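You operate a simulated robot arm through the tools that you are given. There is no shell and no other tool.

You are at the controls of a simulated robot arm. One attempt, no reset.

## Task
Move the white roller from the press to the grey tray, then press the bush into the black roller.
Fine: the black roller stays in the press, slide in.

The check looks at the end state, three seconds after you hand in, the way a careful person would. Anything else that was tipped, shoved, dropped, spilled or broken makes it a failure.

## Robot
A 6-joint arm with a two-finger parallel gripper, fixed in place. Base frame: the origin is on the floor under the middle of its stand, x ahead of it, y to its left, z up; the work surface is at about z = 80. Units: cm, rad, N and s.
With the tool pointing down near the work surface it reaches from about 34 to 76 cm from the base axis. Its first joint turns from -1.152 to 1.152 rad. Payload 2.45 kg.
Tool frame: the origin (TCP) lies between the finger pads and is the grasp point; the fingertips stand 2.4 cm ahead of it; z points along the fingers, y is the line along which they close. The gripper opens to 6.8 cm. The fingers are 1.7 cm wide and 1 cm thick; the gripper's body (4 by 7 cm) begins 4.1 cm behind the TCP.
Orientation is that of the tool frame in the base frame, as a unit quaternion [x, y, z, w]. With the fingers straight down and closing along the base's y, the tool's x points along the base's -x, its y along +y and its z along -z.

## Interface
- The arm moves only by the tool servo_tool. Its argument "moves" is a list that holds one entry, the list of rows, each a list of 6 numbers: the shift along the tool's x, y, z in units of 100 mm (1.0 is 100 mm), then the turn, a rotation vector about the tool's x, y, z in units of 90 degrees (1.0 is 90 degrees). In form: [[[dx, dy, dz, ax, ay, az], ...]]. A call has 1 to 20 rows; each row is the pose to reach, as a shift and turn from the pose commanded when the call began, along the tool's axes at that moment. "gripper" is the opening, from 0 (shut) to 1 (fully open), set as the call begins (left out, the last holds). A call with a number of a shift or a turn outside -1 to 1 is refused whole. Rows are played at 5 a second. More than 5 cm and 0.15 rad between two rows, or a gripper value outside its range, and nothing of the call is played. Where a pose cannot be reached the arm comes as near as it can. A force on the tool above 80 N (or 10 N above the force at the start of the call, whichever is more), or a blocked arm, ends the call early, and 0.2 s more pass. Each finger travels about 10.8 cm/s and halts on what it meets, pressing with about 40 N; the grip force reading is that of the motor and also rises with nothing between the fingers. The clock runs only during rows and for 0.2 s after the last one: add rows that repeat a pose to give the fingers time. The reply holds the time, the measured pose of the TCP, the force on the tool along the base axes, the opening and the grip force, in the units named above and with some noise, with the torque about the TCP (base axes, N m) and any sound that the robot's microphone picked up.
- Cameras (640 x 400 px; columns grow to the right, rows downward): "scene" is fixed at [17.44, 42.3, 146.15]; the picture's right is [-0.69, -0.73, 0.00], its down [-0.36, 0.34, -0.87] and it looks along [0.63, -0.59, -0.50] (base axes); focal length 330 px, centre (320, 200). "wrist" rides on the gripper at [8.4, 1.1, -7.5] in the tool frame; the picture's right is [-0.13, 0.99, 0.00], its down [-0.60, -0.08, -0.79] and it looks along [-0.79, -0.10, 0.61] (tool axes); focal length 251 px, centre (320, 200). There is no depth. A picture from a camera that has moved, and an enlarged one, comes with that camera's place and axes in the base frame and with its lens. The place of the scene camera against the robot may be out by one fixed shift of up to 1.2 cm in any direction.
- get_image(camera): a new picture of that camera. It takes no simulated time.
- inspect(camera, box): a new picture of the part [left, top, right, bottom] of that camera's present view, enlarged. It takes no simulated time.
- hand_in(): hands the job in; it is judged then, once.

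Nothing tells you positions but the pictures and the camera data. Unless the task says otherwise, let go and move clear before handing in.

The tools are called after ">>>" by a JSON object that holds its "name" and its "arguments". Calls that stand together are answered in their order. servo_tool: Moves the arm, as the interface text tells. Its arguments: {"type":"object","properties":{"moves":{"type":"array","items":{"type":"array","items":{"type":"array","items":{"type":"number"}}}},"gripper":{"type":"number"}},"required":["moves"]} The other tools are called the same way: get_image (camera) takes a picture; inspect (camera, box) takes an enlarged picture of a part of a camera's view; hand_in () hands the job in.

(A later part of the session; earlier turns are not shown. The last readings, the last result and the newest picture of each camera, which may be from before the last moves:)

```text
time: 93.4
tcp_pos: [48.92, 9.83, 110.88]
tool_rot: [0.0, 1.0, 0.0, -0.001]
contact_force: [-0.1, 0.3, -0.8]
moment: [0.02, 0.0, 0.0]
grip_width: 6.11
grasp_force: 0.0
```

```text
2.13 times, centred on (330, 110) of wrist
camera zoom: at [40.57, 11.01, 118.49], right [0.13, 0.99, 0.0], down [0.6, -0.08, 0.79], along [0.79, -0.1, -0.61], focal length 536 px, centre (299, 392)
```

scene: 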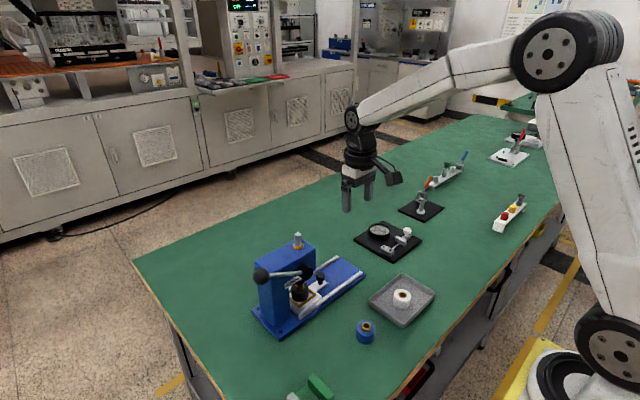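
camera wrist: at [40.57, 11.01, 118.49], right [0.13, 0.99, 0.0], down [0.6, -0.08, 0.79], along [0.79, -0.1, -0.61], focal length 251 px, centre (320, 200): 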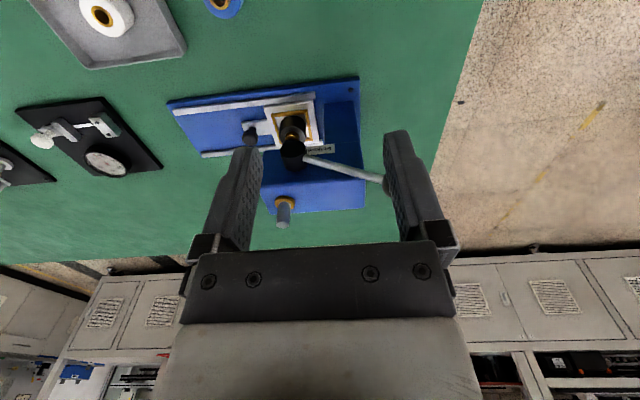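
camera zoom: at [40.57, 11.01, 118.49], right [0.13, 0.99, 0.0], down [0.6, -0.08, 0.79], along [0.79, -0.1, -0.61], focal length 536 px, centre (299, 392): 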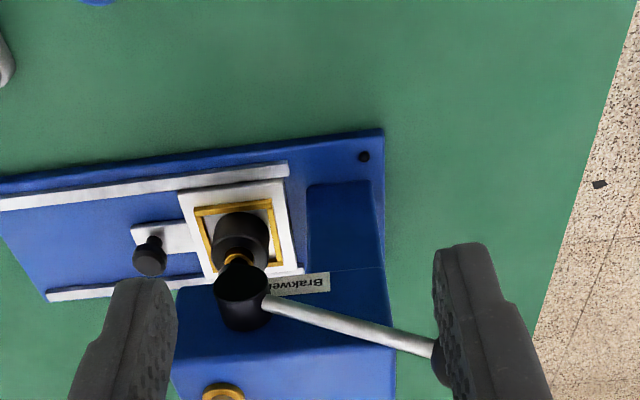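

The column's near face is at x ≈ 63.7, so the ball and fingers should clear it for the upper part of the swing. I'll move beside the ball at height and turn the hand another 90°.

>>> {"name": "servo_tool", "arguments": {"moves": [[[0, 0.15, 0, 0, 0, 0.05], [0, 0.3, 0, 0, 0, 0.13], [0, 0.45, 0, 0, 0, 0.22], [0, 0.6, 0, 0, 0, 0.31], [0, 0.7, 0, 0, 0, 0.4], [0, 0.7, 0, 0, 0, 0.49], [0, 0.7, 0, 0, 0, 0.58], [0, 0.7, 0, 0, 0, 0.67], [0, 0.7, 0, 0, 0, 0.76], [0, 0.7, 0, 0, 0, 0.85], [0, 0.7, 0, 0, 0, 0.93], [0, 0.7, 0, 0, 0, 1.0], [0, 0.7, 0, 0, 0, 1.0]]]}}

>>> {"name": "get_image", "arguments": {"camera": "wrist"}}

>>> {"name": "get_image", "arguments": {"camera": "scene"}}

```text
time: 96.2
tcp_pos: [49.08, 16.95, 110.88]
tool_rot: [0.708, 0.707, -0.001, 0.0]
contact_force: [0.2, 0.4, 0.0]
moment: [-0.01, -0.02, 0.02]
grip_width: 6.12
grasp_force: 0.0
```

```text
taken
camera wrist: at [50.16, 25.38, 118.5], right [0.99, -0.13, 0.0], down [-0.08, -0.6, 0.79], along [-0.1, -0.79, -0.61], focal length 251 px, centre (320, 200)
```

wrist: 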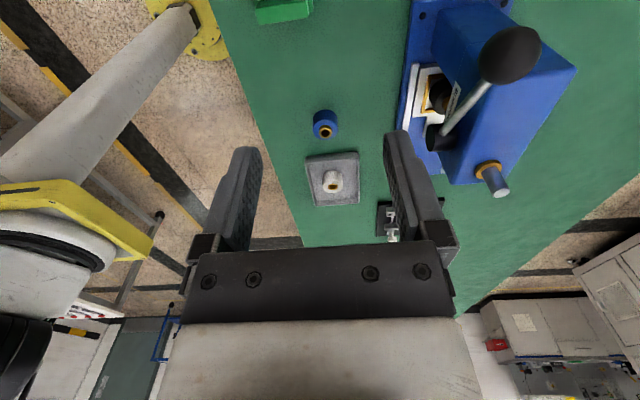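

```text
taken
```

scene: 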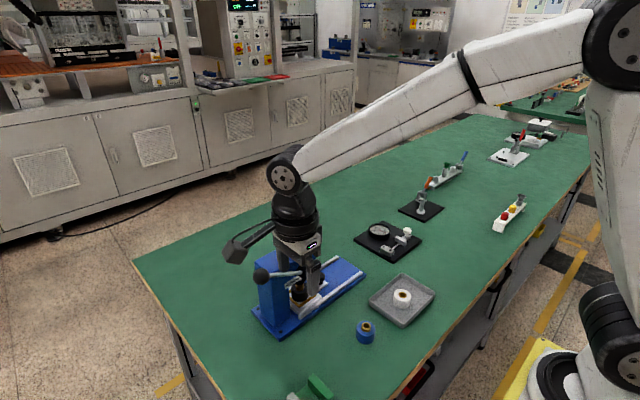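

The ball's position is confirmed at about (61.55, 16.55, 101.1). I'll move above it with the hand leaning 18° away from the press.

>>> {"name": "servo_tool", "arguments": {"moves": [[[0.03, 0.15, 0, 0, -0.03, 0], [0.06, 0.3, 0, 0, -0.065, 0], [0.09, 0.45, 0, 0, -0.1, 0], [0.12, 0.6, 0, 0, -0.135, 0], [0.14, 0.75, 0, 0, -0.17, 0], [0.15, 0.9, 0, 0, -0.2, 0], [0.15, 0.9, 0, 0, -0.2, 0]]], "gripper": 0.8}}

>>> {"name": "servo_tool", "arguments": {"moves": [[[0.03, 0.12, 0.1, 0, 0, 0], [0.06, 0.24, 0.2, 0, 0, 0], [0.1, 0.34, 0.3, 0, 0, 0], [0.127, 0.34, 0.39, 0, 0, 0], [0.127, 0.34, 0.39, 0, 0, 0]]]}}

>>> {"name": "get_image", "arguments": {"camera": "wrist"}}

>>> {"name": "inspect", "arguments": {"camera": "scene", "box": [220, 180, 380, 320]}}

```text
time: 97.8
tcp_pos: [58.1, 18.48, 110.89]
tool_rot: [0.698, 0.698, -0.111, 0.11]
contact_force: [0.6, -0.4, 0.2]
moment: [0.01, -0.01, 0.0]
grip_width: 5.44
grasp_force: 0.0
```

```text
time: 99.0
tcp_pos: [61.48, 18.55, 106.76]
tool_rot: [0.698, 0.698, -0.11, 0.11]
contact_force: [0.4, 0.1, 0.6]
moment: [0.0, -0.01, 0.0]
grip_width: 5.44
grasp_force: 0.2
```

```text
taken
camera wrist: at [62.58, 28.8, 111.37], right [0.99, -0.12, 0.04], down [-0.08, -0.33, 0.94], along [-0.1, -0.94, -0.34], focal length 251 px, centre (320, 200)
```

wrist: 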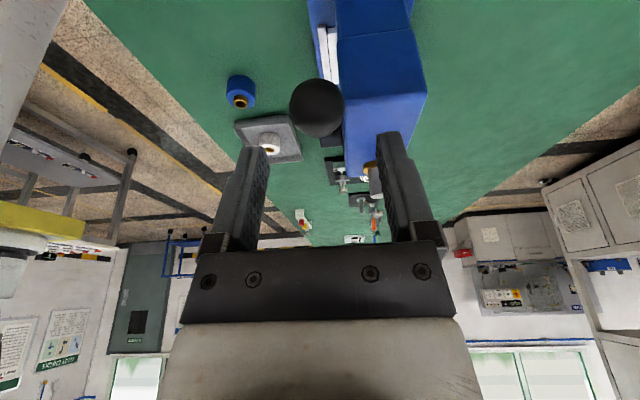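

```text
2.86 times, centred on (300, 250) of scene
camera zoom: at [17.44, 42.3, 146.15], right [-0.69, -0.73, 0.0], down [-0.36, 0.34, -0.87], along [0.63, -0.59, -0.5], focal length 944 px, centre (377, 57)
```

zoom: 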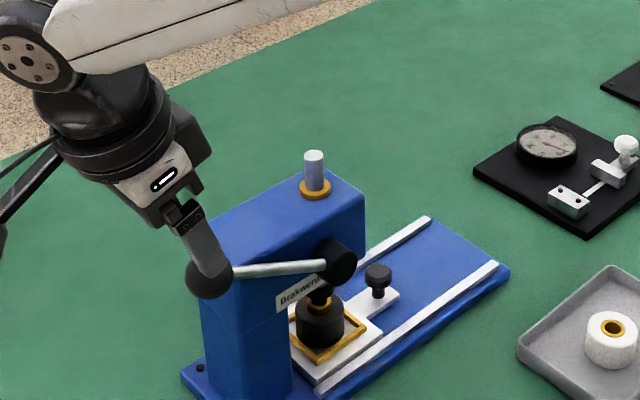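

The ball lies straight ahead on the tool axis. I'll descend around it.

>>> {"name": "servo_tool", "arguments": {"moves": [[[0, -0.01, 0.12, 0, 0, 0], [0, -0.012, 0.24, 0, 0, 0], [0, -0.012, 0.36, 0, 0, 0], [0, -0.012, 0.46, 0, 0, 0], [0, -0.012, 0.54, 0, 0, 0], [0, -0.012, 0.6, 0, 0, 0], [0, -0.012, 0.6, 0, 0, 0]]]}}

>>> {"name": "get_image", "arguments": {"camera": "wrist"}}

>>> {"name": "inspect", "arguments": {"camera": "scene", "box": [220, 220, 320, 320]}}

```text
time: 100.6
tcp_pos: [61.25, 16.39, 101.19]
tool_rot: [0.698, 0.698, -0.111, 0.111]
contact_force: [0.8, 0.6, 0.4]
moment: [0.02, 0.01, -0.01]
grip_width: 5.46
grasp_force: 0.0
```

```text
taken
camera wrist: at [62.43, 26.89, 105.75], right [0.99, -0.12, 0.04], down [-0.08, -0.33, 0.94], along [-0.1, -0.94, -0.34], focal length 251 px, centre (320, 200)
```

wrist: 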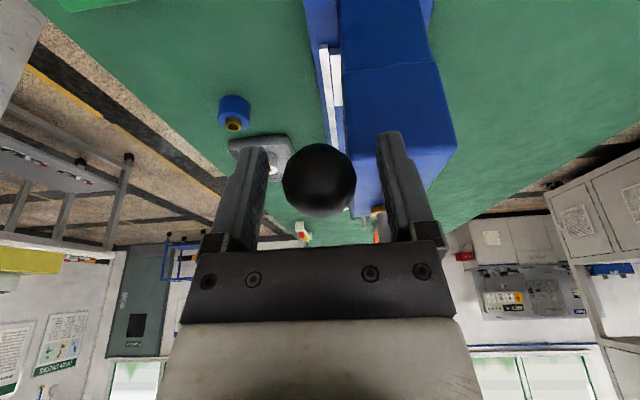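

```text
4.00 times, centred on (270, 270) of scene
camera zoom: at [17.44, 42.3, 146.15], right [-0.69, -0.73, 0.0], down [-0.36, 0.34, -0.87], along [0.63, -0.59, -0.5], focal length 1322 px, centre (520, -80)
```

zoom: 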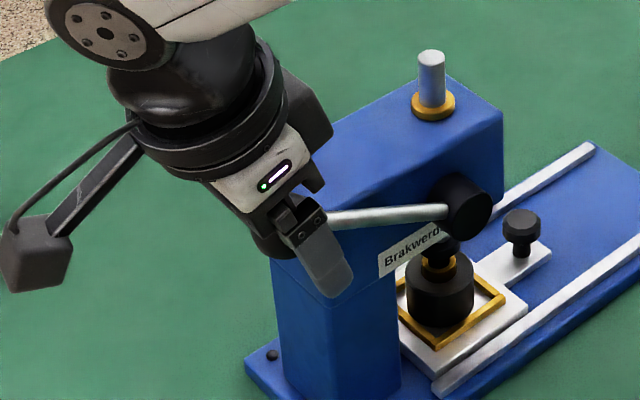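

The ball is centred between the pads. I'll grip it.

>>> {"name": "servo_tool", "arguments": {"moves": [[[0, 0, 0, 0, 0, 0], [0, 0, 0, 0, 0, 0], [0, 0, 0, 0, 0, 0], [0, 0, 0, 0, 0, 0]]], "gripper": 0}}

```text
time: 101.6
tcp_pos: [61.37, 16.51, 101.13]
tool_rot: [0.698, 0.699, -0.111, 0.11]
contact_force: [-3.3, -1.3, -0.4]
moment: [0.03, 0.01, 0.0]
grip_width: 3.27
grasp_force: 45.2
```

The ball is held at 3.27 cm. I'll test a 5° downward swing along the lever's arc and watch force and the ram.

>>> {"name": "servo_tool", "arguments": {"moves": [[[0.02, 0, 0.02, 0, 0, 0], [0.04, 0, 0.04, 0, 0, 0], [0.061, 0, 0.059, 0, 0, 0], [0.0813, 0, 0.0787, 0, 0, 0], [0.0813, 0, 0.0787, 0, 0, 0]]]}}

>>> {"name": "inspect", "arguments": {"camera": "scene", "box": [220, 220, 320, 320]}}

>>> {"name": "get_image", "arguments": {"camera": "wrist"}}

```text
time: 102.8
tcp_pos: [61.35, 17.07, 100.2]
tool_rot: [0.699, 0.698, -0.111, 0.11]
contact_force: [-2.0, -10.1, 6.7]
moment: [-1.21, -0.02, 0.0]
grip_width: 3.29
grasp_force: 45.1
```

```text
4.00 times, centred on (270, 270) of scene
camera zoom: at [17.42, 42.27, 146.16], right [-0.69, -0.73, 0.0], down [-0.36, 0.34, -0.87], along [0.63, -0.59, -0.5], focal length 1322 px, centre (520, -80)
```

zoom: 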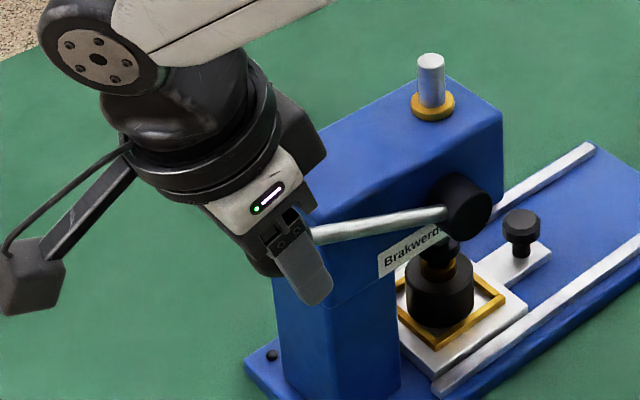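

```text
taken
camera wrist: at [62.4, 27.38, 104.79], right [0.99, -0.12, 0.04], down [-0.08, -0.33, 0.94], along [-0.1, -0.94, -0.34], focal length 251 px, centre (320, 200)
```

wrist: 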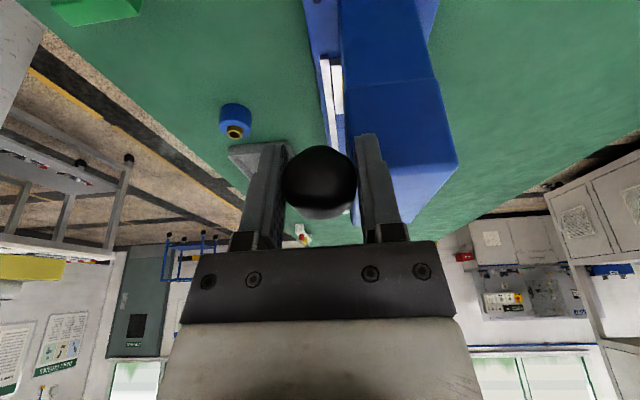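

The ram pin moved down with the ball, so downward is the right direction. I'll continue by 10° along the arc and let the hand turn with the lever to ease the torque.

>>> {"name": "servo_tool", "arguments": {"moves": [[[0.0355, 0, 0.0445, 0, -0.04, 0], [0.0711, 0, 0.0894, 0, -0.08, 0], [0.1057, 0, 0.1343, 0, -0.12, 0], [0.1382, 0, 0.1812, 0, -0.16, 0], [0.1382, 0, 0.1812, 0, -0.16, 0]]]}}

>>> {"name": "inspect", "arguments": {"camera": "scene", "box": [220, 220, 320, 320]}}

```text
time: 104.0
tcp_pos: [61.35, 17.81, 97.88]
tool_rot: [0.68, 0.679, -0.198, 0.196]
contact_force: [-3.4, -7.1, -9.5]
moment: [1.19, 0.02, -0.04]
grip_width: 3.29
grasp_force: 45.3
```

```text
4.00 times, centred on (270, 270) of scene
camera zoom: at [17.45, 42.28, 146.15], right [-0.69, -0.73, 0.0], down [-0.36, 0.34, -0.86], along [0.63, -0.59, -0.5], focal length 1322 px, centre (520, -80)
```

zoom: 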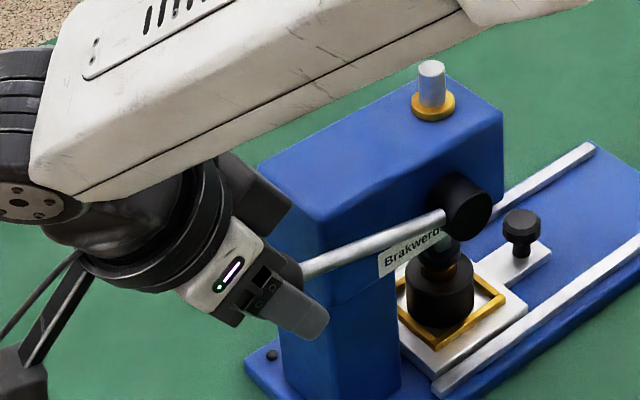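

The grip holds and the ram follows. I'll keep the hand's angle fixed now and swing the lever down to horizontal.

>>> {"name": "servo_tool", "arguments": {"moves": [[[0.027, 0, 0.029, 0, 0, 0], [0.0546, 0, 0.058, 0, 0, 0], [0.085, 0, 0.0915, 0, 0, 0], [0.1159, 0, 0.1251, 0, 0, 0], [0.1445, 0, 0.1605, 0, 0, 0], [0.1724, 0, 0.1963, 0, 0, 0], [0.1985, 0, 0.2335, 0, 0, 0], [0.2238, 0, 0.2712, 0, 0, 0], [0.2238, 0, 0.2712, 0, 0, 0]]]}}

>>> {"name": "inspect", "arguments": {"camera": "scene", "box": [220, 220, 320, 320]}}

>>> {"name": "get_image", "arguments": {"camera": "wrist"}}

```text
time: 106.0
tcp_pos: [61.21, 18.34, 94.44]
tool_rot: [0.679, 0.678, -0.2, 0.197]
contact_force: [-12.2, -0.5, 13.3]
moment: [-1.36, 0.0, -0.05]
grip_width: 3.27
grasp_force: 45.2
```

```text
4.00 times, centred on (270, 270) of scene
camera zoom: at [17.38, 42.29, 146.16], right [-0.69, -0.73, 0.0], down [-0.36, 0.34, -0.87], along [0.63, -0.59, -0.5], focal length 1322 px, centre (520, -80)
```

zoom: 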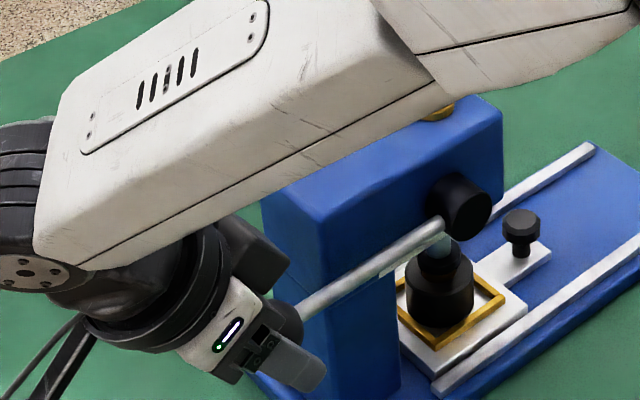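

```text
taken
camera wrist: at [62.41, 29.47, 96.35], right [0.99, -0.11, 0.07], down [-0.08, -0.08, 0.99], along [-0.1, -0.99, -0.09], focal length 251 px, centre (320, 200)
```

wrist: 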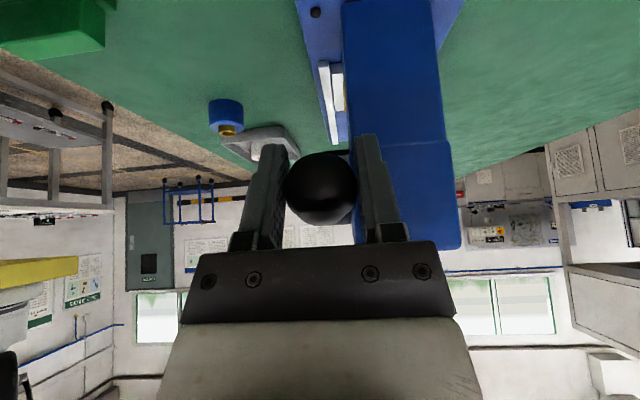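

The lever is horizontal and the ram tip has come down onto the bush. I'll zoom in on the roller.

>>> {"name": "inspect", "arguments": {"camera": "scene", "box": [308, 268, 352, 308]}}

>>> {"name": "get_image", "arguments": {"camera": "scene"}}

```text
10.00 times, centred on (330, 288) of scene
camera zoom: at [17.38, 42.29, 146.16], right [-0.69, -0.73, 0.0], down [-0.36, 0.34, -0.87], along [0.63, -0.59, -0.5], focal length 3304 px, centre (220, -680)
```

zoom: 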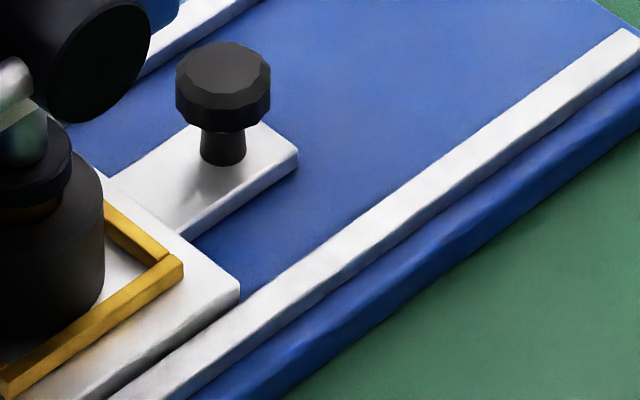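

```text
taken
```

scene: 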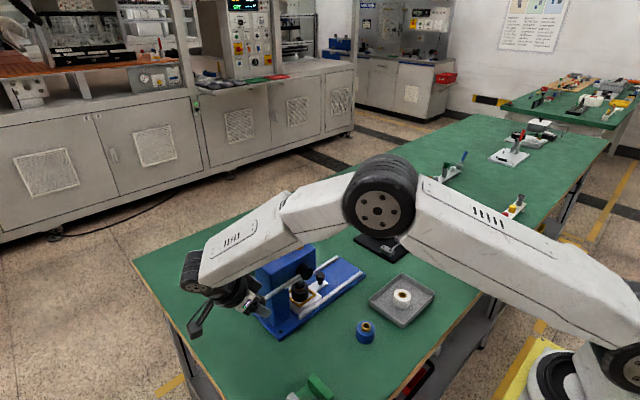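

>>> {"name": "inspect", "arguments": {"camera": "scene", "box": [280, 268, 324, 308]}}

```text
10.00 times, centred on (302, 288) of scene
camera zoom: at [17.38, 42.29, 146.16], right [-0.69, -0.73, 0.0], down [-0.36, 0.34, -0.87], along [0.63, -0.59, -0.5], focal length 3304 px, centre (500, -680)
```

zoom: 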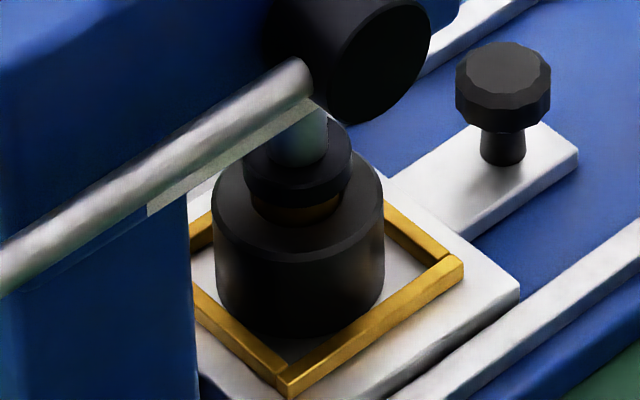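

The bush still stands about 0.8 cm proud with the ram tip just on it. I'll press further along the arc and keep an eye on the force.

>>> {"name": "servo_tool", "arguments": {"moves": [[[0.0237, -0.004, 0.0388, 0, 0, 0], [0.046, -0.008, 0.0783, 0, 0, 0], [0.067, -0.008, 0.1187, 0, 0, 0], [0.0864, -0.008, 0.1597, 0, 0, 0], [0.1045, -0.008, 0.2014, 0, 0, 0], [0.121, -0.008, 0.2438, 0, 0, 0], [0.121, -0.008, 0.2438, 0, 0, 0]]]}}

>>> {"name": "inspect", "arguments": {"camera": "scene", "box": [280, 268, 324, 308]}}

```text
time: 107.6
tcp_pos: [61.44, 18.04, 91.86]
tool_rot: [0.678, 0.68, -0.195, 0.198]
contact_force: [7.6, 4.0, 12.3]
moment: [-1.3, -0.07, 0.04]
grip_width: 3.26
grasp_force: 44.9
```

```text
10.00 times, centred on (302, 288) of scene
camera zoom: at [17.43, 42.31, 146.15], right [-0.69, -0.73, 0.0], down [-0.36, 0.34, -0.87], along [0.63, -0.59, -0.5], focal length 3304 px, centre (500, -680)
```

zoom: 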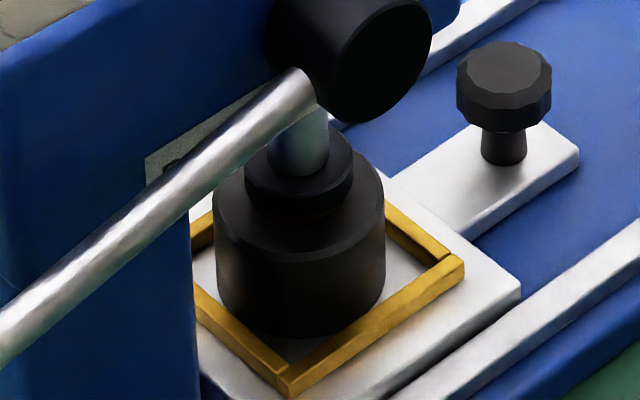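

The ram is following with no rise in force yet. I'll continue down to about −24°.

>>> {"name": "servo_tool", "arguments": {"moves": [[[0.0151, 0.003, 0.0429, 0, 0, 0], [0.0288, 0.003, 0.0862, 0, 0, 0], [0.0408, 0.003, 0.1299, 0, 0, 0], [0.0514, 0.003, 0.1742, 0, 0, 0], [0.0604, 0.003, 0.2187, 0, 0, 0], [0.0678, 0.003, 0.2636, 0, 0, 0], [0.0678, 0.003, 0.2636, 0, 0, 0]]]}}

>>> {"name": "inspect", "arguments": {"camera": "scene", "box": [280, 268, 324, 308]}}

>>> {"name": "get_image", "arguments": {"camera": "scene"}}

```text
time: 109.2
tcp_pos: [61.3, 17.29, 89.08]
tool_rot: [0.679, 0.679, -0.197, 0.198]
contact_force: [10.8, 6.4, 11.4]
moment: [-1.25, 0.0, 0.09]
grip_width: 3.26
grasp_force: 45.0
```

```text
10.00 times, centred on (302, 288) of scene
camera zoom: at [17.44, 42.31, 146.14], right [-0.69, -0.73, 0.0], down [-0.36, 0.34, -0.87], along [0.63, -0.59, -0.5], focal length 3304 px, centre (500, -680)
```

zoom: 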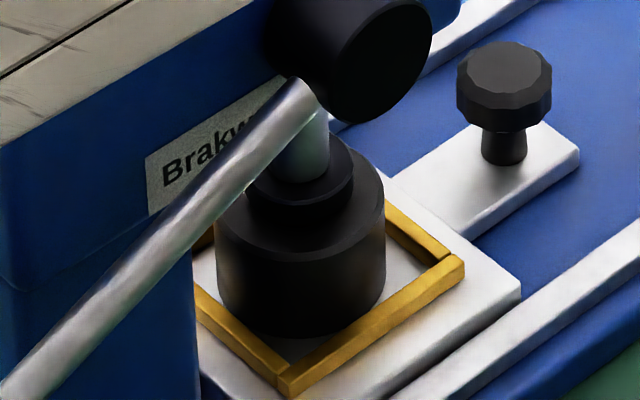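

```text
taken
```

scene: 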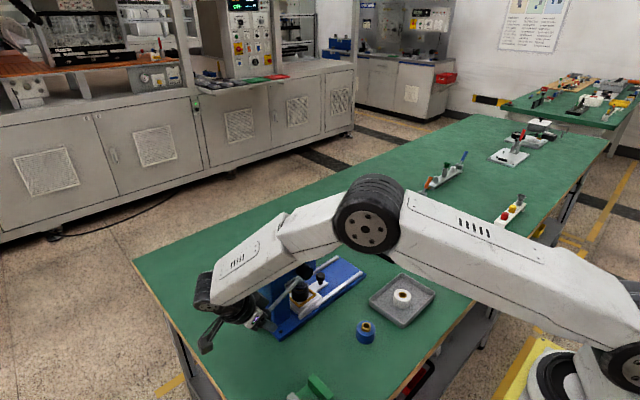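

Still no rise in force and the tip is nearing the roller's top. I'll continue to −30°, straightening the hand a little so that the finger stays clear of the column.

>>> {"name": "servo_tool", "arguments": {"moves": [[[0.003, -0.004, 0.0225, 0, 0.03, 0], [0.0059, -0.006, 0.0451, 0, 0.06, 0], [0.008, -0.006, 0.0676, 0, 0.09, 0], [0.0101, -0.006, 0.0902, 0, 0.12, 0], [0.0115, -0.006, 0.113, 0, 0.15, 0], [0.0129, -0.006, 0.1356, 0, 0.15, 0], [0.0129, -0.006, 0.1356, 0, 0.15, 0]]]}}

>>> {"name": "inspect", "arguments": {"camera": "scene", "box": [280, 268, 324, 308]}}

>>> {"name": "get_image", "arguments": {"camera": "wrist"}}

```text
time: 110.8
tcp_pos: [61.28, 16.71, 88.03]
tool_rot: [0.697, 0.698, -0.112, 0.117]
contact_force: [17.1, 22.3, 2.2]
moment: [-1.32, 0.06, 0.12]
grip_width: 3.27
grasp_force: 45.2
```

```text
10.00 times, centred on (302, 288) of scene
camera zoom: at [17.47, 42.36, 146.12], right [-0.69, -0.73, 0.0], down [-0.36, 0.34, -0.87], along [0.63, -0.59, -0.5], focal length 3304 px, centre (500, -680)
```

zoom: 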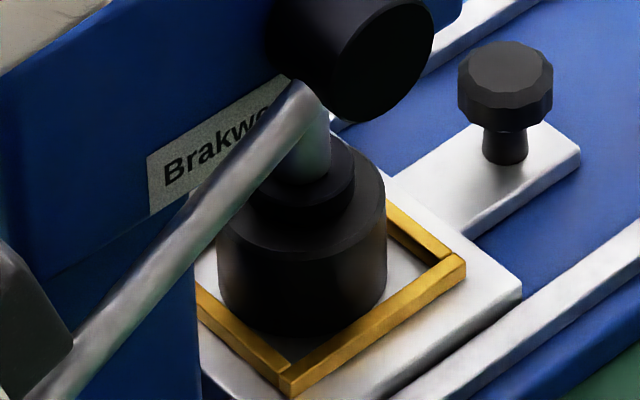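

```text
taken
camera wrist: at [62.35, 27.14, 92.51], right [0.99, -0.12, 0.05], down [-0.08, -0.32, 0.94], along [-0.1, -0.94, -0.33], focal length 251 px, centre (320, 200)
```

wrist: 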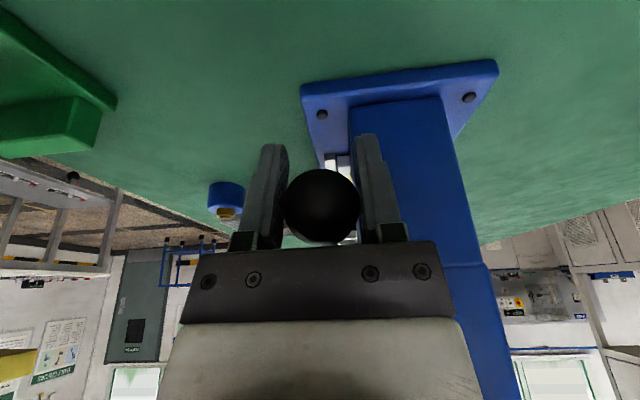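

The ball has slid in the grip, so the lever stopped near −24° while the hand went further. I'll look closer at the ram tip and bush.

>>> {"name": "inspect", "arguments": {"camera": "scene", "box": [290, 278, 312, 298]}}

>>> {"name": "inspect", "arguments": {"camera": "scene", "box": [230, 230, 340, 330]}}

```text
16.00 times, centred on (301, 288) of scene
camera zoom: at [17.47, 42.36, 146.12], right [-0.69, -0.73, 0.0], down [-0.36, 0.34, -0.87], along [0.63, -0.59, -0.5], focal length 5286 px, centre (624, -1208)
```

zoom: 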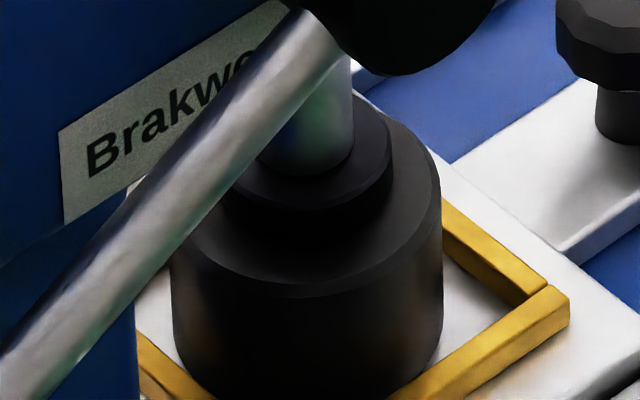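

```text
4.00 times, centred on (285, 280) of scene
camera zoom: at [17.47, 42.36, 146.12], right [-0.69, -0.73, 0.0], down [-0.36, 0.34, -0.87], along [0.63, -0.59, -0.5], focal length 1322 px, centre (460, -120)
```

zoom: 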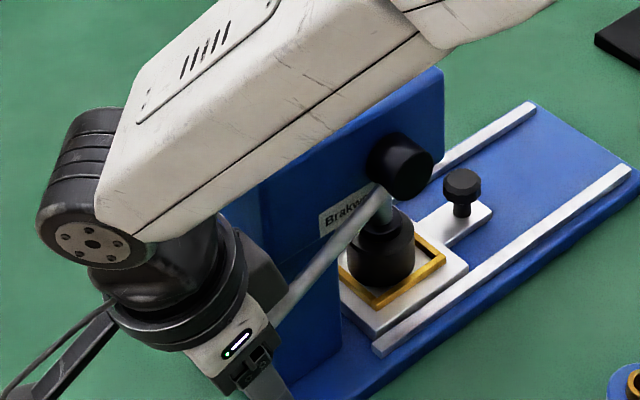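

Grip friction is the limit here, so pressing from above with closed fingers is better. I'll open, back off along the tool axis and see whether the lever stays.

>>> {"name": "servo_tool", "arguments": {"moves": [[[0, 0, 0, 0, 0, 0], [0, 0, 0, 0, 0, 0], [0, 0, 0, 0, 0, 0], [0, 0, -0.1, 0, 0, 0], [0, 0, -0.25, 0, 0, 0], [0, 0, -0.4, 0, 0, 0], [0, 0, -0.55, 0, 0, 0], [0, 0, -0.7, 0, 0, 0], [0, 0, -0.75, 0, 0, 0], [0, 0, -0.75, 0, 0, 0]]], "gripper": 0.75}}

>>> {"name": "get_image", "arguments": {"camera": "wrist"}}

>>> {"name": "inspect", "arguments": {"camera": "scene", "box": [220, 220, 350, 330]}}

```text
time: 113.0
tcp_pos: [61.22, 19.02, 95.13]
tool_rot: [0.697, 0.698, -0.116, 0.117]
contact_force: [0.7, 0.8, 1.1]
moment: [-0.01, -0.01, -0.01]
grip_width: 5.12
grasp_force: 0.2
```

```text
taken
camera wrist: at [62.25, 29.44, 99.55], right [0.99, -0.12, 0.04], down [-0.08, -0.31, 0.95], along [-0.1, -0.94, -0.32], focal length 251 px, centre (320, 200)
```

wrist: 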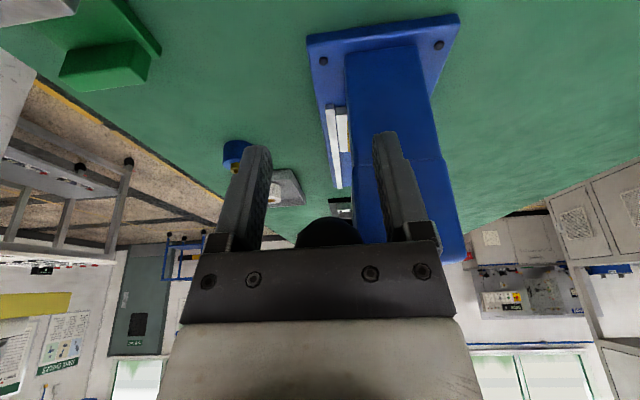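

```text
3.64 times, centred on (285, 275) of scene
camera zoom: at [17.43, 42.3, 146.15], right [-0.69, -0.73, 0.0], down [-0.36, 0.34, -0.87], along [0.63, -0.59, -0.5], focal length 1201 px, centre (447, -73)
```

zoom: 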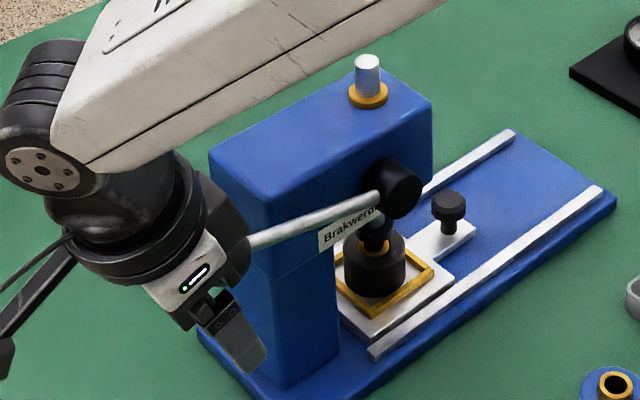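

The lever has a return spring: the ball followed the hand up and rests lightly against the palm. I'll retreat fully and then look at the bush.

>>> {"name": "servo_tool", "arguments": {"moves": [[[0, 0, -0.1, 0, 0, 0], [0, 0, -0.2, 0, 0, 0], [0, 0, -0.3, 0, 0, 0], [0, 0, -0.4, 0, 0, 0], [0, 0, -0.5, 0, 0, 0], [0, 0, -0.6, 0, 0, 0], [0, 0, -0.7, 0, 0, 0], [0, 0, -0.8, 0, 0, 0], [0, 0, -0.9, 0, 0, 0], [0, 0, -1.0, 0, 0, 0], [0, 0, -1.0, 0, 0, 0]]]}}

>>> {"name": "get_image", "arguments": {"camera": "wrist"}}

>>> {"name": "inspect", "arguments": {"camera": "scene", "box": [220, 220, 350, 330]}}

>>> {"name": "inspect", "arguments": {"camera": "scene", "box": [280, 268, 324, 308]}}

```text
time: 115.4
tcp_pos: [61.19, 22.3, 104.72]
tool_rot: [0.698, 0.697, -0.117, 0.116]
contact_force: [0.6, 0.7, 1.4]
moment: [-0.01, 0.0, 0.01]
grip_width: 5.11
grasp_force: 0.0
```

```text
taken
camera wrist: at [62.25, 32.66, 109.12], right [0.99, -0.12, 0.04], down [-0.08, -0.31, 0.95], along [-0.1, -0.94, -0.32], focal length 251 px, centre (320, 200)
```

wrist: 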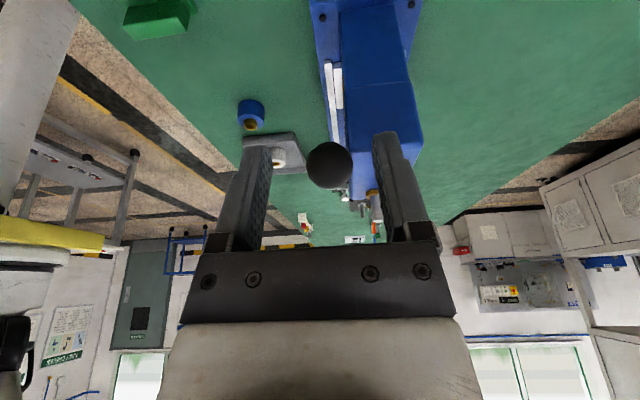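

```text
3.64 times, centred on (285, 275) of scene
camera zoom: at [17.44, 42.3, 146.15], right [-0.69, -0.73, 0.0], down [-0.36, 0.34, -0.87], along [0.63, -0.59, -0.5], focal length 1201 px, centre (447, -73)
```

zoom: 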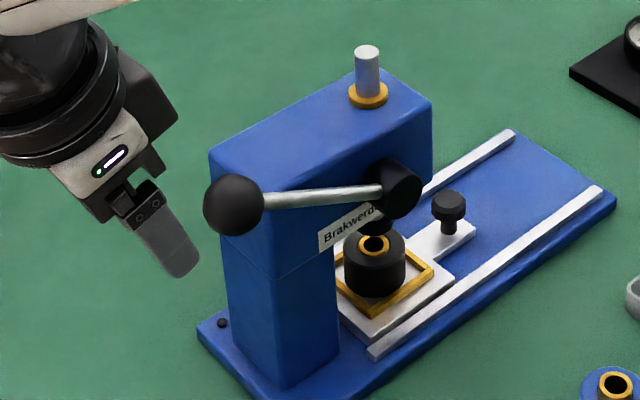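

```text
10.00 times, centred on (302, 288) of scene
camera zoom: at [17.44, 42.3, 146.15], right [-0.69, -0.73, 0.0], down [-0.36, 0.34, -0.87], along [0.63, -0.59, -0.5], focal length 3304 px, centre (500, -680)
```

zoom: 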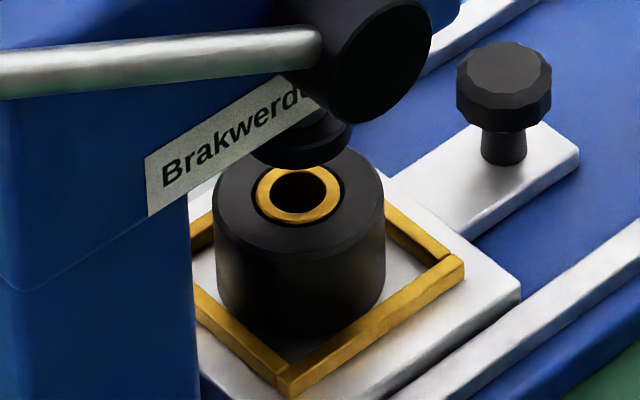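

The bush is now almost flush. I'll compare it closely with the white roller's finished bush.

>>> {"name": "inspect", "arguments": {"camera": "scene", "box": [292, 279, 310, 295]}}

>>> {"name": "inspect", "arguments": {"camera": "scene", "box": [392, 287, 412, 305]}}

```text
16.00 times, centred on (301, 287) of scene
camera zoom: at [17.44, 42.3, 146.15], right [-0.69, -0.73, 0.0], down [-0.36, 0.34, -0.87], along [0.63, -0.59, -0.5], focal length 5286 px, centre (624, -1192)
```

zoom: 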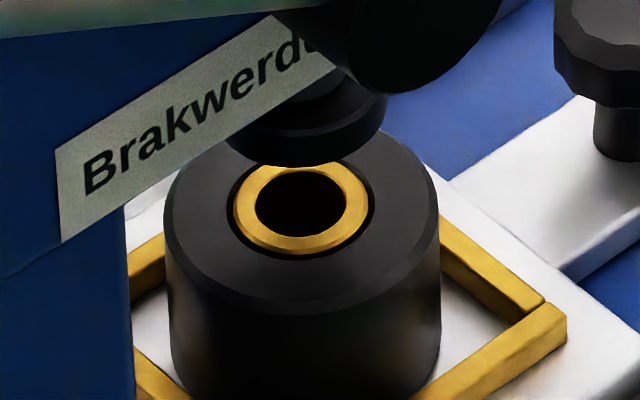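

```text
16.00 times, centred on (402, 296) of scene
camera zoom: at [17.44, 42.3, 146.15], right [-0.69, -0.73, 0.0], down [-0.36, 0.34, -0.87], along [0.63, -0.59, -0.5], focal length 5286 px, centre (-992, -1336)
```

zoom: 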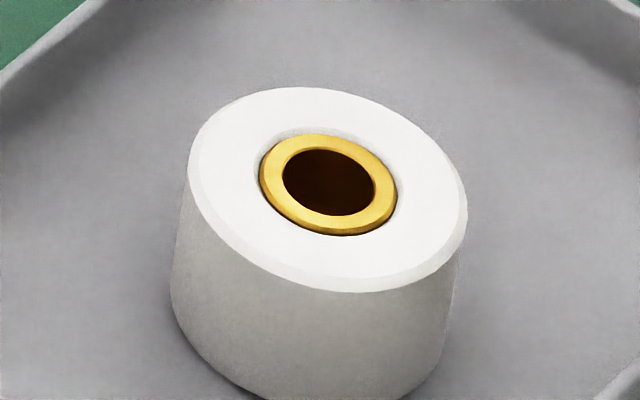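

By measurement the bush top is level with the roller's top face to within about 0.3 mm, much like the white roller. For certainty I'll bring the wrist camera round to look at it from the other side.

>>> {"name": "servo_tool", "arguments": {"moves": [[[-0.06, -0.1, -0.09, 0, 0.03, 0], [-0.13, -0.22, -0.18, 0, 0.07, 0], [-0.2, -0.34, -0.27, 0, 0.1, 0], [-0.27, -0.47, -0.36, 0, 0.14, 0], [-0.35, -0.6, -0.45, 0, 0.18, 0], [-0.42, -0.72, -0.52, 0, 0.21, 0], [-0.42, -0.72, -0.52, 0, 0.21, 0]]]}}

>>> {"name": "servo_tool", "arguments": {"moves": [[[0, -0.1, 0, 0, 0, -0.08], [0, -0.25, 0, 0, 0, -0.17], [0, -0.4, 0, 0, 0, -0.26], [0, -0.55, 0, 0, 0, -0.35], [0, -0.7, 0, 0, 0, -0.44], [0, -0.8, 0, 0, 0, -0.53], [0, -0.8, 0, 0, 0, -0.62], [0, -0.8, 0, 0, 0, -0.71], [0, -0.8, 0, 0, 0, -0.8], [0, -0.8, 0, 0, 0, -0.89], [0, -0.8, 0, 0, 0, -0.95], [0, -0.8, 0, 0, 0, -1.0], [0, -0.8, 0, 0, 0, -1.0]]]}}

>>> {"name": "get_image", "arguments": {"camera": "scene"}}

```text
time: 117.0
tcp_pos: [53.99, 20.09, 110.83]
tool_rot: [0.706, 0.708, 0.0, 0.0]
contact_force: [0.0, 0.2, -0.6]
moment: [0.0, 0.03, -0.02]
grip_width: 5.11
grasp_force: 0.1
```

```text
time: 119.8
tcp_pos: [46.11, 19.75, 110.89]
tool_rot: [-0.001, 1.0, -0.001, -0.001]
contact_force: [1.0, 0.4, 0.2]
moment: [0.02, 0.0, -0.04]
grip_width: 5.1
grasp_force: 0.0
```

```text
taken
```

scene: 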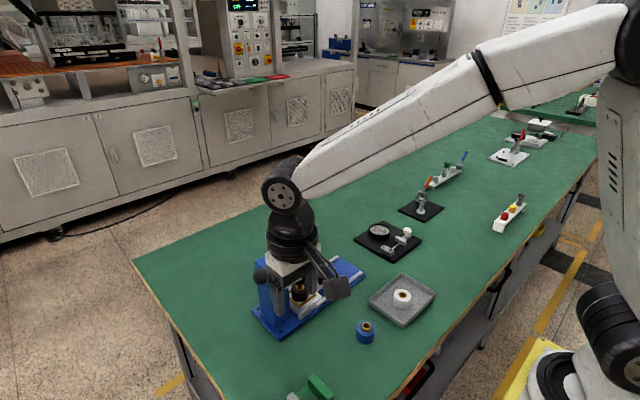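

I'll move along to face the roller from the robot's side.

>>> {"name": "servo_tool", "arguments": {"moves": [[[0, -0.15, 0.1, 0, 0, 0], [0, -0.3, 0.2, 0, 0, 0], [0, -0.45, 0.3, 0, 0, 0], [0, -0.6, 0.4, 0, 0, 0], [0, -0.75, 0.5, 0, 0, 0], [0, -0.9, 0.6, 0, 0, 0], [0, -0.9, 0.6, 0, 0, 0]]]}}

>>> {"name": "servo_tool", "arguments": {"moves": [[[-0.1, -0.15, 0.1, 0, 0, 0], [-0.2, -0.3, 0.2, 0, 0, 0], [-0.3, -0.45, 0.3, 0, 0, 0], [-0.4, -0.6, 0.4, 0, 0, 0], [-0.5, -0.75, 0.5, 0, 0, 0], [-0.6, -0.87, 0.6, 0, 0, 0], [-0.6, -0.87, 0.6, 0, 0, 0]]]}}

>>> {"name": "get_image", "arguments": {"camera": "wrist"}}

>>> {"name": "inspect", "arguments": {"camera": "wrist", "box": [310, 160, 390, 220]}}

```text
time: 121.4
tcp_pos: [45.99, 10.96, 104.76]
tool_rot: [0.001, 1.0, 0.0, 0.0]
contact_force: [0.5, 0.6, -0.2]
moment: [0.01, 0.02, -0.03]
grip_width: 5.1
grasp_force: 0.1
```

```text
time: 123.0
tcp_pos: [52.0, 2.1, 98.79]
tool_rot: [0.0, 1.0, -0.001, 0.0]
contact_force: [-0.3, -0.2, -0.5]
moment: [-0.01, -0.04, 0.0]
grip_width: 5.08
grasp_force: 0.1
```

```text
taken
camera wrist: at [43.62, 3.32, 106.41], right [0.13, 0.99, 0.0], down [0.6, -0.08, 0.79], along [0.79, -0.1, -0.61], focal length 251 px, centre (320, 200)
```

wrist: 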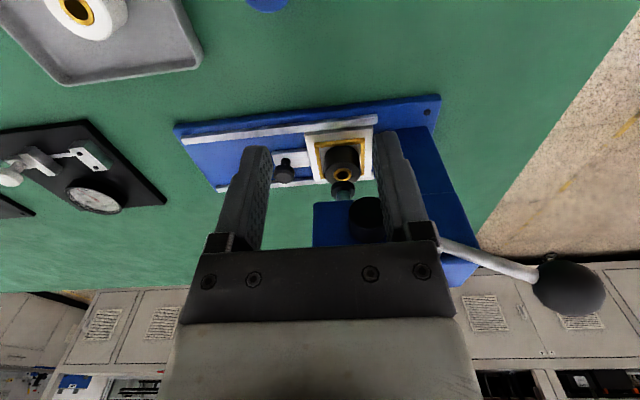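

```text
6.67 times, centred on (350, 190) of wrist
camera zoom: at [43.62, 3.32, 106.41], right [0.13, 0.99, 0.0], down [0.6, -0.08, 0.79], along [0.79, -0.1, -0.61], focal length 1676 px, centre (120, 267)
```

zoom: 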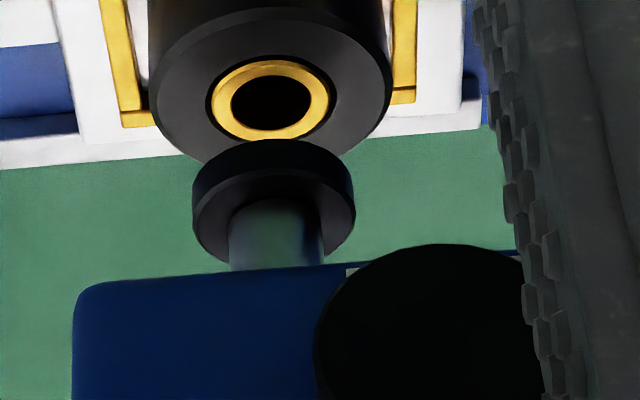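

From here the bush also looks level. I'll zoom in more on it, and on the white roller for reference.

>>> {"name": "inspect", "arguments": {"camera": "wrist", "box": [325, 158, 361, 186]}}

>>> {"name": "inspect", "arguments": {"camera": "wrist", "box": [50, 0, 130, 45]}}

```text
14.29 times, centred on (343, 172) of wrist
camera zoom: at [43.62, 3.32, 106.41], right [0.13, 0.99, 0.0], down [0.6, -0.08, 0.79], along [0.79, -0.1, -0.61], focal length 3592 px, centre (-9, 600)
```

zoom: 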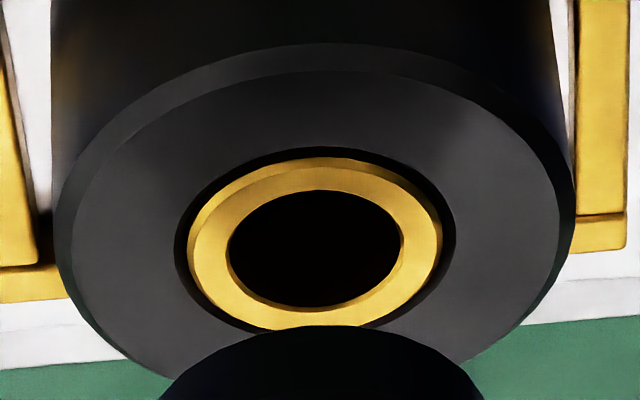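

```text
8.00 times, centred on (90, 22) of wrist
camera zoom: at [43.62, 3.32, 106.41], right [0.13, 0.99, 0.0], down [0.6, -0.08, 0.79], along [0.79, -0.1, -0.61], focal length 2012 px, centre (2160, 1620)
```

zoom: 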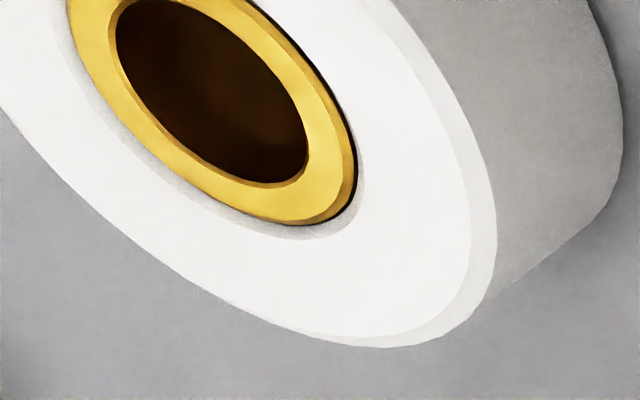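

The black bush looks the same as the white one, but the grip slipped at the end of the stroke. To be sure that it's fully home I'll give one more push from above with closed fingers, which can press harder.

>>> {"name": "servo_tool", "arguments": {"moves": [[[0, 0.1, -0.2, 0, 0, 0], [0, 0.25, -0.4, 0, 0, 0], [0, 0.4, -0.6, 0, 0, 0], [0, 0.55, -0.8, 0, 0, 0], [0, 0.7, -1.0, 0, 0, 0], [0, 0.8, -1.0, 0, 0, 0], [0, 0.8, -1.0, 0, 0, 0]]], "gripper": 0}}

>>> {"name": "servo_tool", "arguments": {"moves": [[[-0.05, 0.18, 0, 0.03, 0, 0], [-0.12, 0.36, 0, 0.065, 0, 0], [-0.27, 0.54, 0, 0.1, 0, 0], [-0.44, 0.7, 0, 0.135, 0, 0], [-0.6, 0.82, 0, 0.17, 0, 0], [-0.78, 0.87, 0, 0.2, 0, 0], [-0.935, 0.87, 0, 0.2, 0, 0], [-0.935, 0.87, 0, 0.2, 0, 0]]]}}

>>> {"name": "get_image", "arguments": {"camera": "wrist"}}

>>> {"name": "inspect", "arguments": {"camera": "scene", "box": [210, 180, 350, 320]}}

```text
time: 124.6
tcp_pos: [51.95, 10.33, 108.89]
tool_rot: [0.0, 1.0, 0.0, 0.001]
contact_force: [0.5, -0.1, 0.6]
moment: [-0.02, 0.03, 0.0]
grip_width: 0.0
grasp_force: 23.9
```

```text
time: 126.4
tcp_pos: [61.45, 18.92, 108.82]
tool_rot: [-0.001, 0.988, -0.157, 0.001]
contact_force: [-0.2, 0.0, 0.4]
moment: [0.01, -0.01, 0.01]
grip_width: 0.0
grasp_force: 23.4
```

```text
taken
camera wrist: at [53.01, 22.33, 115.73], right [0.13, 0.94, -0.31], down [0.6, 0.17, 0.78], along [0.79, -0.29, -0.55], focal length 251 px, centre (320, 200)
```

wrist: 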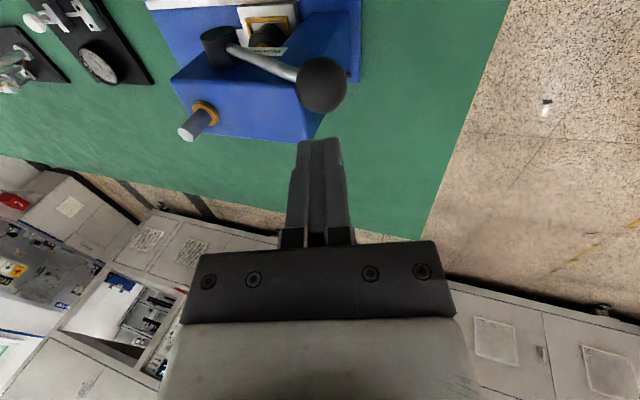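

```text
2.86 times, centred on (280, 250) of scene
camera zoom: at [17.44, 42.3, 146.15], right [-0.69, -0.73, 0.0], down [-0.36, 0.34, -0.87], along [0.63, -0.59, -0.5], focal length 944 px, centre (434, 57)
```

zoom: 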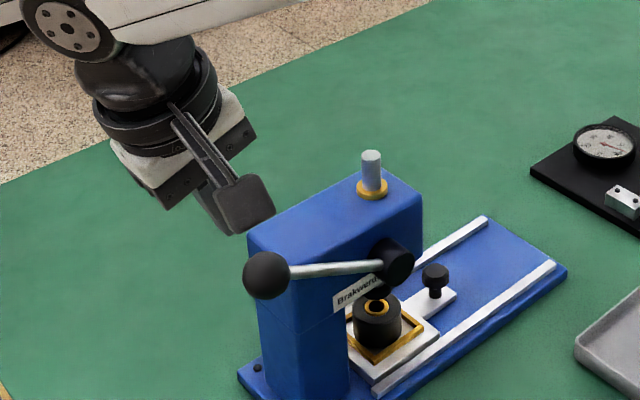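

The fingertips are lined up above the ball. I'll come down to just touch it.

>>> {"name": "servo_tool", "arguments": {"moves": [[[0, 0.006, 0.12, 0, 0, 0], [0, 0.012, 0.24, 0, 0, 0], [0, 0.018, 0.32, 0, 0, 0], [0, 0.0223, 0.37, 0, 0, 0], [0, 0.0223, 0.385, 0, 0, 0], [0, 0.0223, 0.395, 0, 0, 0], [0, 0.0223, 0.395, 0, 0, 0]]]}}

>>> {"name": "get_image", "arguments": {"camera": "wrist"}}

```text
time: 128.0
tcp_pos: [61.33, 17.91, 104.99]
tool_rot: [0.0, 0.988, -0.156, -0.001]
contact_force: [-0.1, 0.1, 0.7]
moment: [0.0, 0.0, -0.01]
grip_width: 0.0
grasp_force: 23.8
```

```text
taken
camera wrist: at [52.97, 21.35, 111.84], right [0.13, 0.94, -0.31], down [0.6, 0.17, 0.78], along [0.79, -0.29, -0.55], focal length 251 px, centre (320, 200)
```

wrist: 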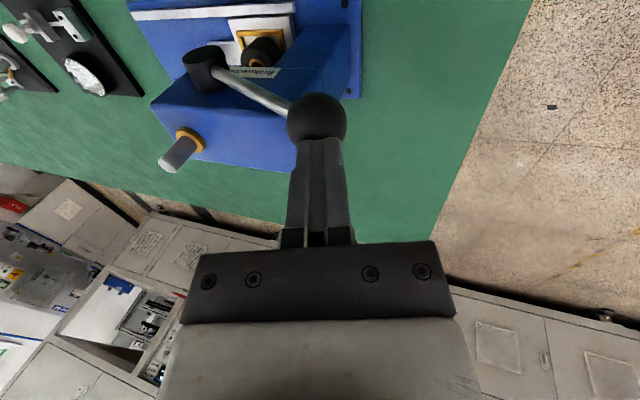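

Almost touching. I'll sweep the lever down along the arc to about −9°.

>>> {"name": "servo_tool", "arguments": {"moves": [[[0, 0.0372, 0.0455, 0, 0, 0], [0, 0.0743, 0.081, 0, 0, 0], [0, 0.1122, 0.124, 0, 0, 0], [0, 0.1501, 0.1667, 0, 0, 0], [0, 0.184, 0.213, 0, 0, 0], [0, 0.2181, 0.2586, 0, 0, 0], [0, 0.248, 0.307, 0, 0, 0], [0, 0.2777, 0.356, 0, 0, 0], [0, 0.3032, 0.407, 0, 0, 0], [0, 0.3287, 0.4583, 0, 0, 0], [0, 0.35, 0.511, 0, 0, 0], [0, 0.3706, 0.5646, 0, 0, 0], [0, 0.387, 0.619, 0, 0, 0], [0, 0.4031, 0.6742, 0, 0, 0], [0, 0.4145, 0.73, 0, 0, 0], [0, 0.4259, 0.7861, 0, 0, 0], [0, 0.4259, 0.7861, 0, 0, 0]]]}}

>>> {"name": "get_image", "arguments": {"camera": "wrist"}}

>>> {"name": "inspect", "arguments": {"camera": "scene", "box": [210, 200, 350, 330]}}

```text
time: 131.6
tcp_pos: [61.41, 19.41, 96.16]
tool_rot: [0.0, 0.988, -0.156, 0.0]
contact_force: [-1.8, 1.9, 2.0]
moment: [0.0, 0.05, -0.03]
grip_width: 0.0
grasp_force: 23.4
```

```text
taken
camera wrist: at [53.0, 22.91, 103.0], right [0.13, 0.94, -0.31], down [0.6, 0.17, 0.78], along [0.79, -0.29, -0.55], focal length 251 px, centre (320, 200)
```

wrist: 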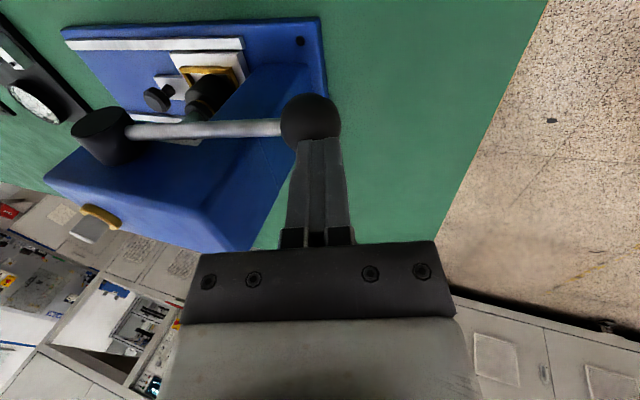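

```text
3.08 times, centred on (280, 265) of scene
camera zoom: at [17.42, 42.3, 146.15], right [-0.69, -0.73, 0.0], down [-0.36, 0.34, -0.87], along [0.63, -0.59, -0.5], focal length 1016 px, centre (443, 0)
```

zoom: 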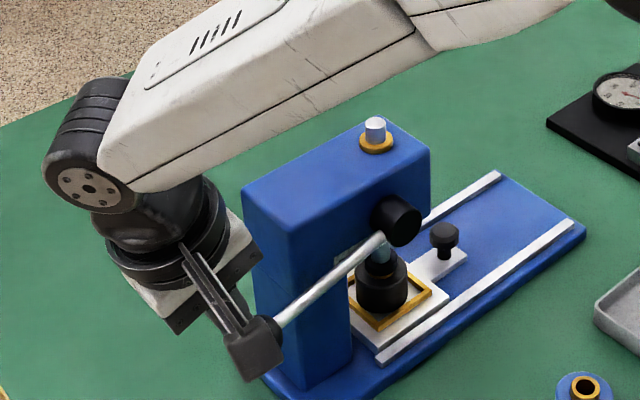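

The push works against only a light spring. I'll continue to about −20°, where the ram should meet the roller.

>>> {"name": "servo_tool", "arguments": {"moves": [[[0, 0.0055, 0.0454, 0, 0, 0], [0, 0.0111, 0.0908, 0, 0, 0], [0, 0.0135, 0.1365, 0, 0, 0], [0, 0.0159, 0.1821, 0, 0, 0], [0, 0.0152, 0.2278, 0, 0, 0], [0, 0.0148, 0.2507, 0, 0, 0], [0, 0.0148, 0.2507, 0, 0, 0]]]}}

>>> {"name": "inspect", "arguments": {"camera": "scene", "box": [280, 268, 324, 308]}}

```text
time: 133.2
tcp_pos: [61.52, 18.75, 93.76]
tool_rot: [0.0, 0.988, -0.156, 0.0]
contact_force: [-0.3, 4.0, 2.1]
moment: [0.05, 0.01, -0.03]
grip_width: 0.01
grasp_force: 24.5
```

```text
10.00 times, centred on (302, 288) of scene
camera zoom: at [17.43, 42.3, 146.15], right [-0.69, -0.73, 0.0], down [-0.36, 0.34, -0.87], along [0.63, -0.59, -0.5], focal length 3304 px, centre (500, -680)
```

zoom: 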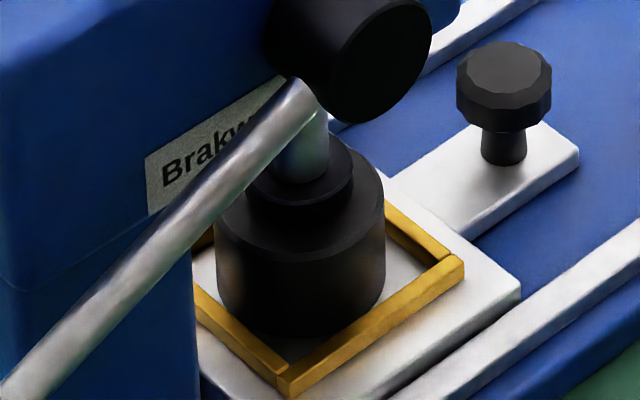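

The tip is nearly at the roller and there is still little force. I'll push on in 1 mm steps along the tool axis.

>>> {"name": "servo_tool", "arguments": {"moves": [[[0, 0, 0.01, 0, 0, 0], [0, -0.001, 0.02, 0, 0, 0], [0, -0.001, 0.03, 0, 0, 0], [0, -0.001, 0.03, 0, 0, 0]]]}}

>>> {"name": "servo_tool", "arguments": {"moves": [[[0, 0, 0.01, 0, 0, 0], [0, -0.001, 0.02, 0, 0, 0], [0, -0.001, 0.03, 0, 0, 0], [0, -0.001, 0.03, 0, 0, 0]]]}}

```text
time: 134.2
tcp_pos: [61.33, 18.69, 93.41]
tool_rot: [0.0, 0.988, -0.156, 0.0]
contact_force: [-0.1, 3.5, 2.0]
moment: [0.03, -0.01, -0.01]
grip_width: 0.0
grasp_force: 23.6
```

```text
time: 135.2
tcp_pos: [61.34, 18.59, 93.2]
tool_rot: [0.0, 0.988, -0.156, -0.001]
contact_force: [-1.0, -0.9, 4.3]
moment: [-0.07, 0.02, 0.0]
grip_width: 0.02
grasp_force: 23.3
```

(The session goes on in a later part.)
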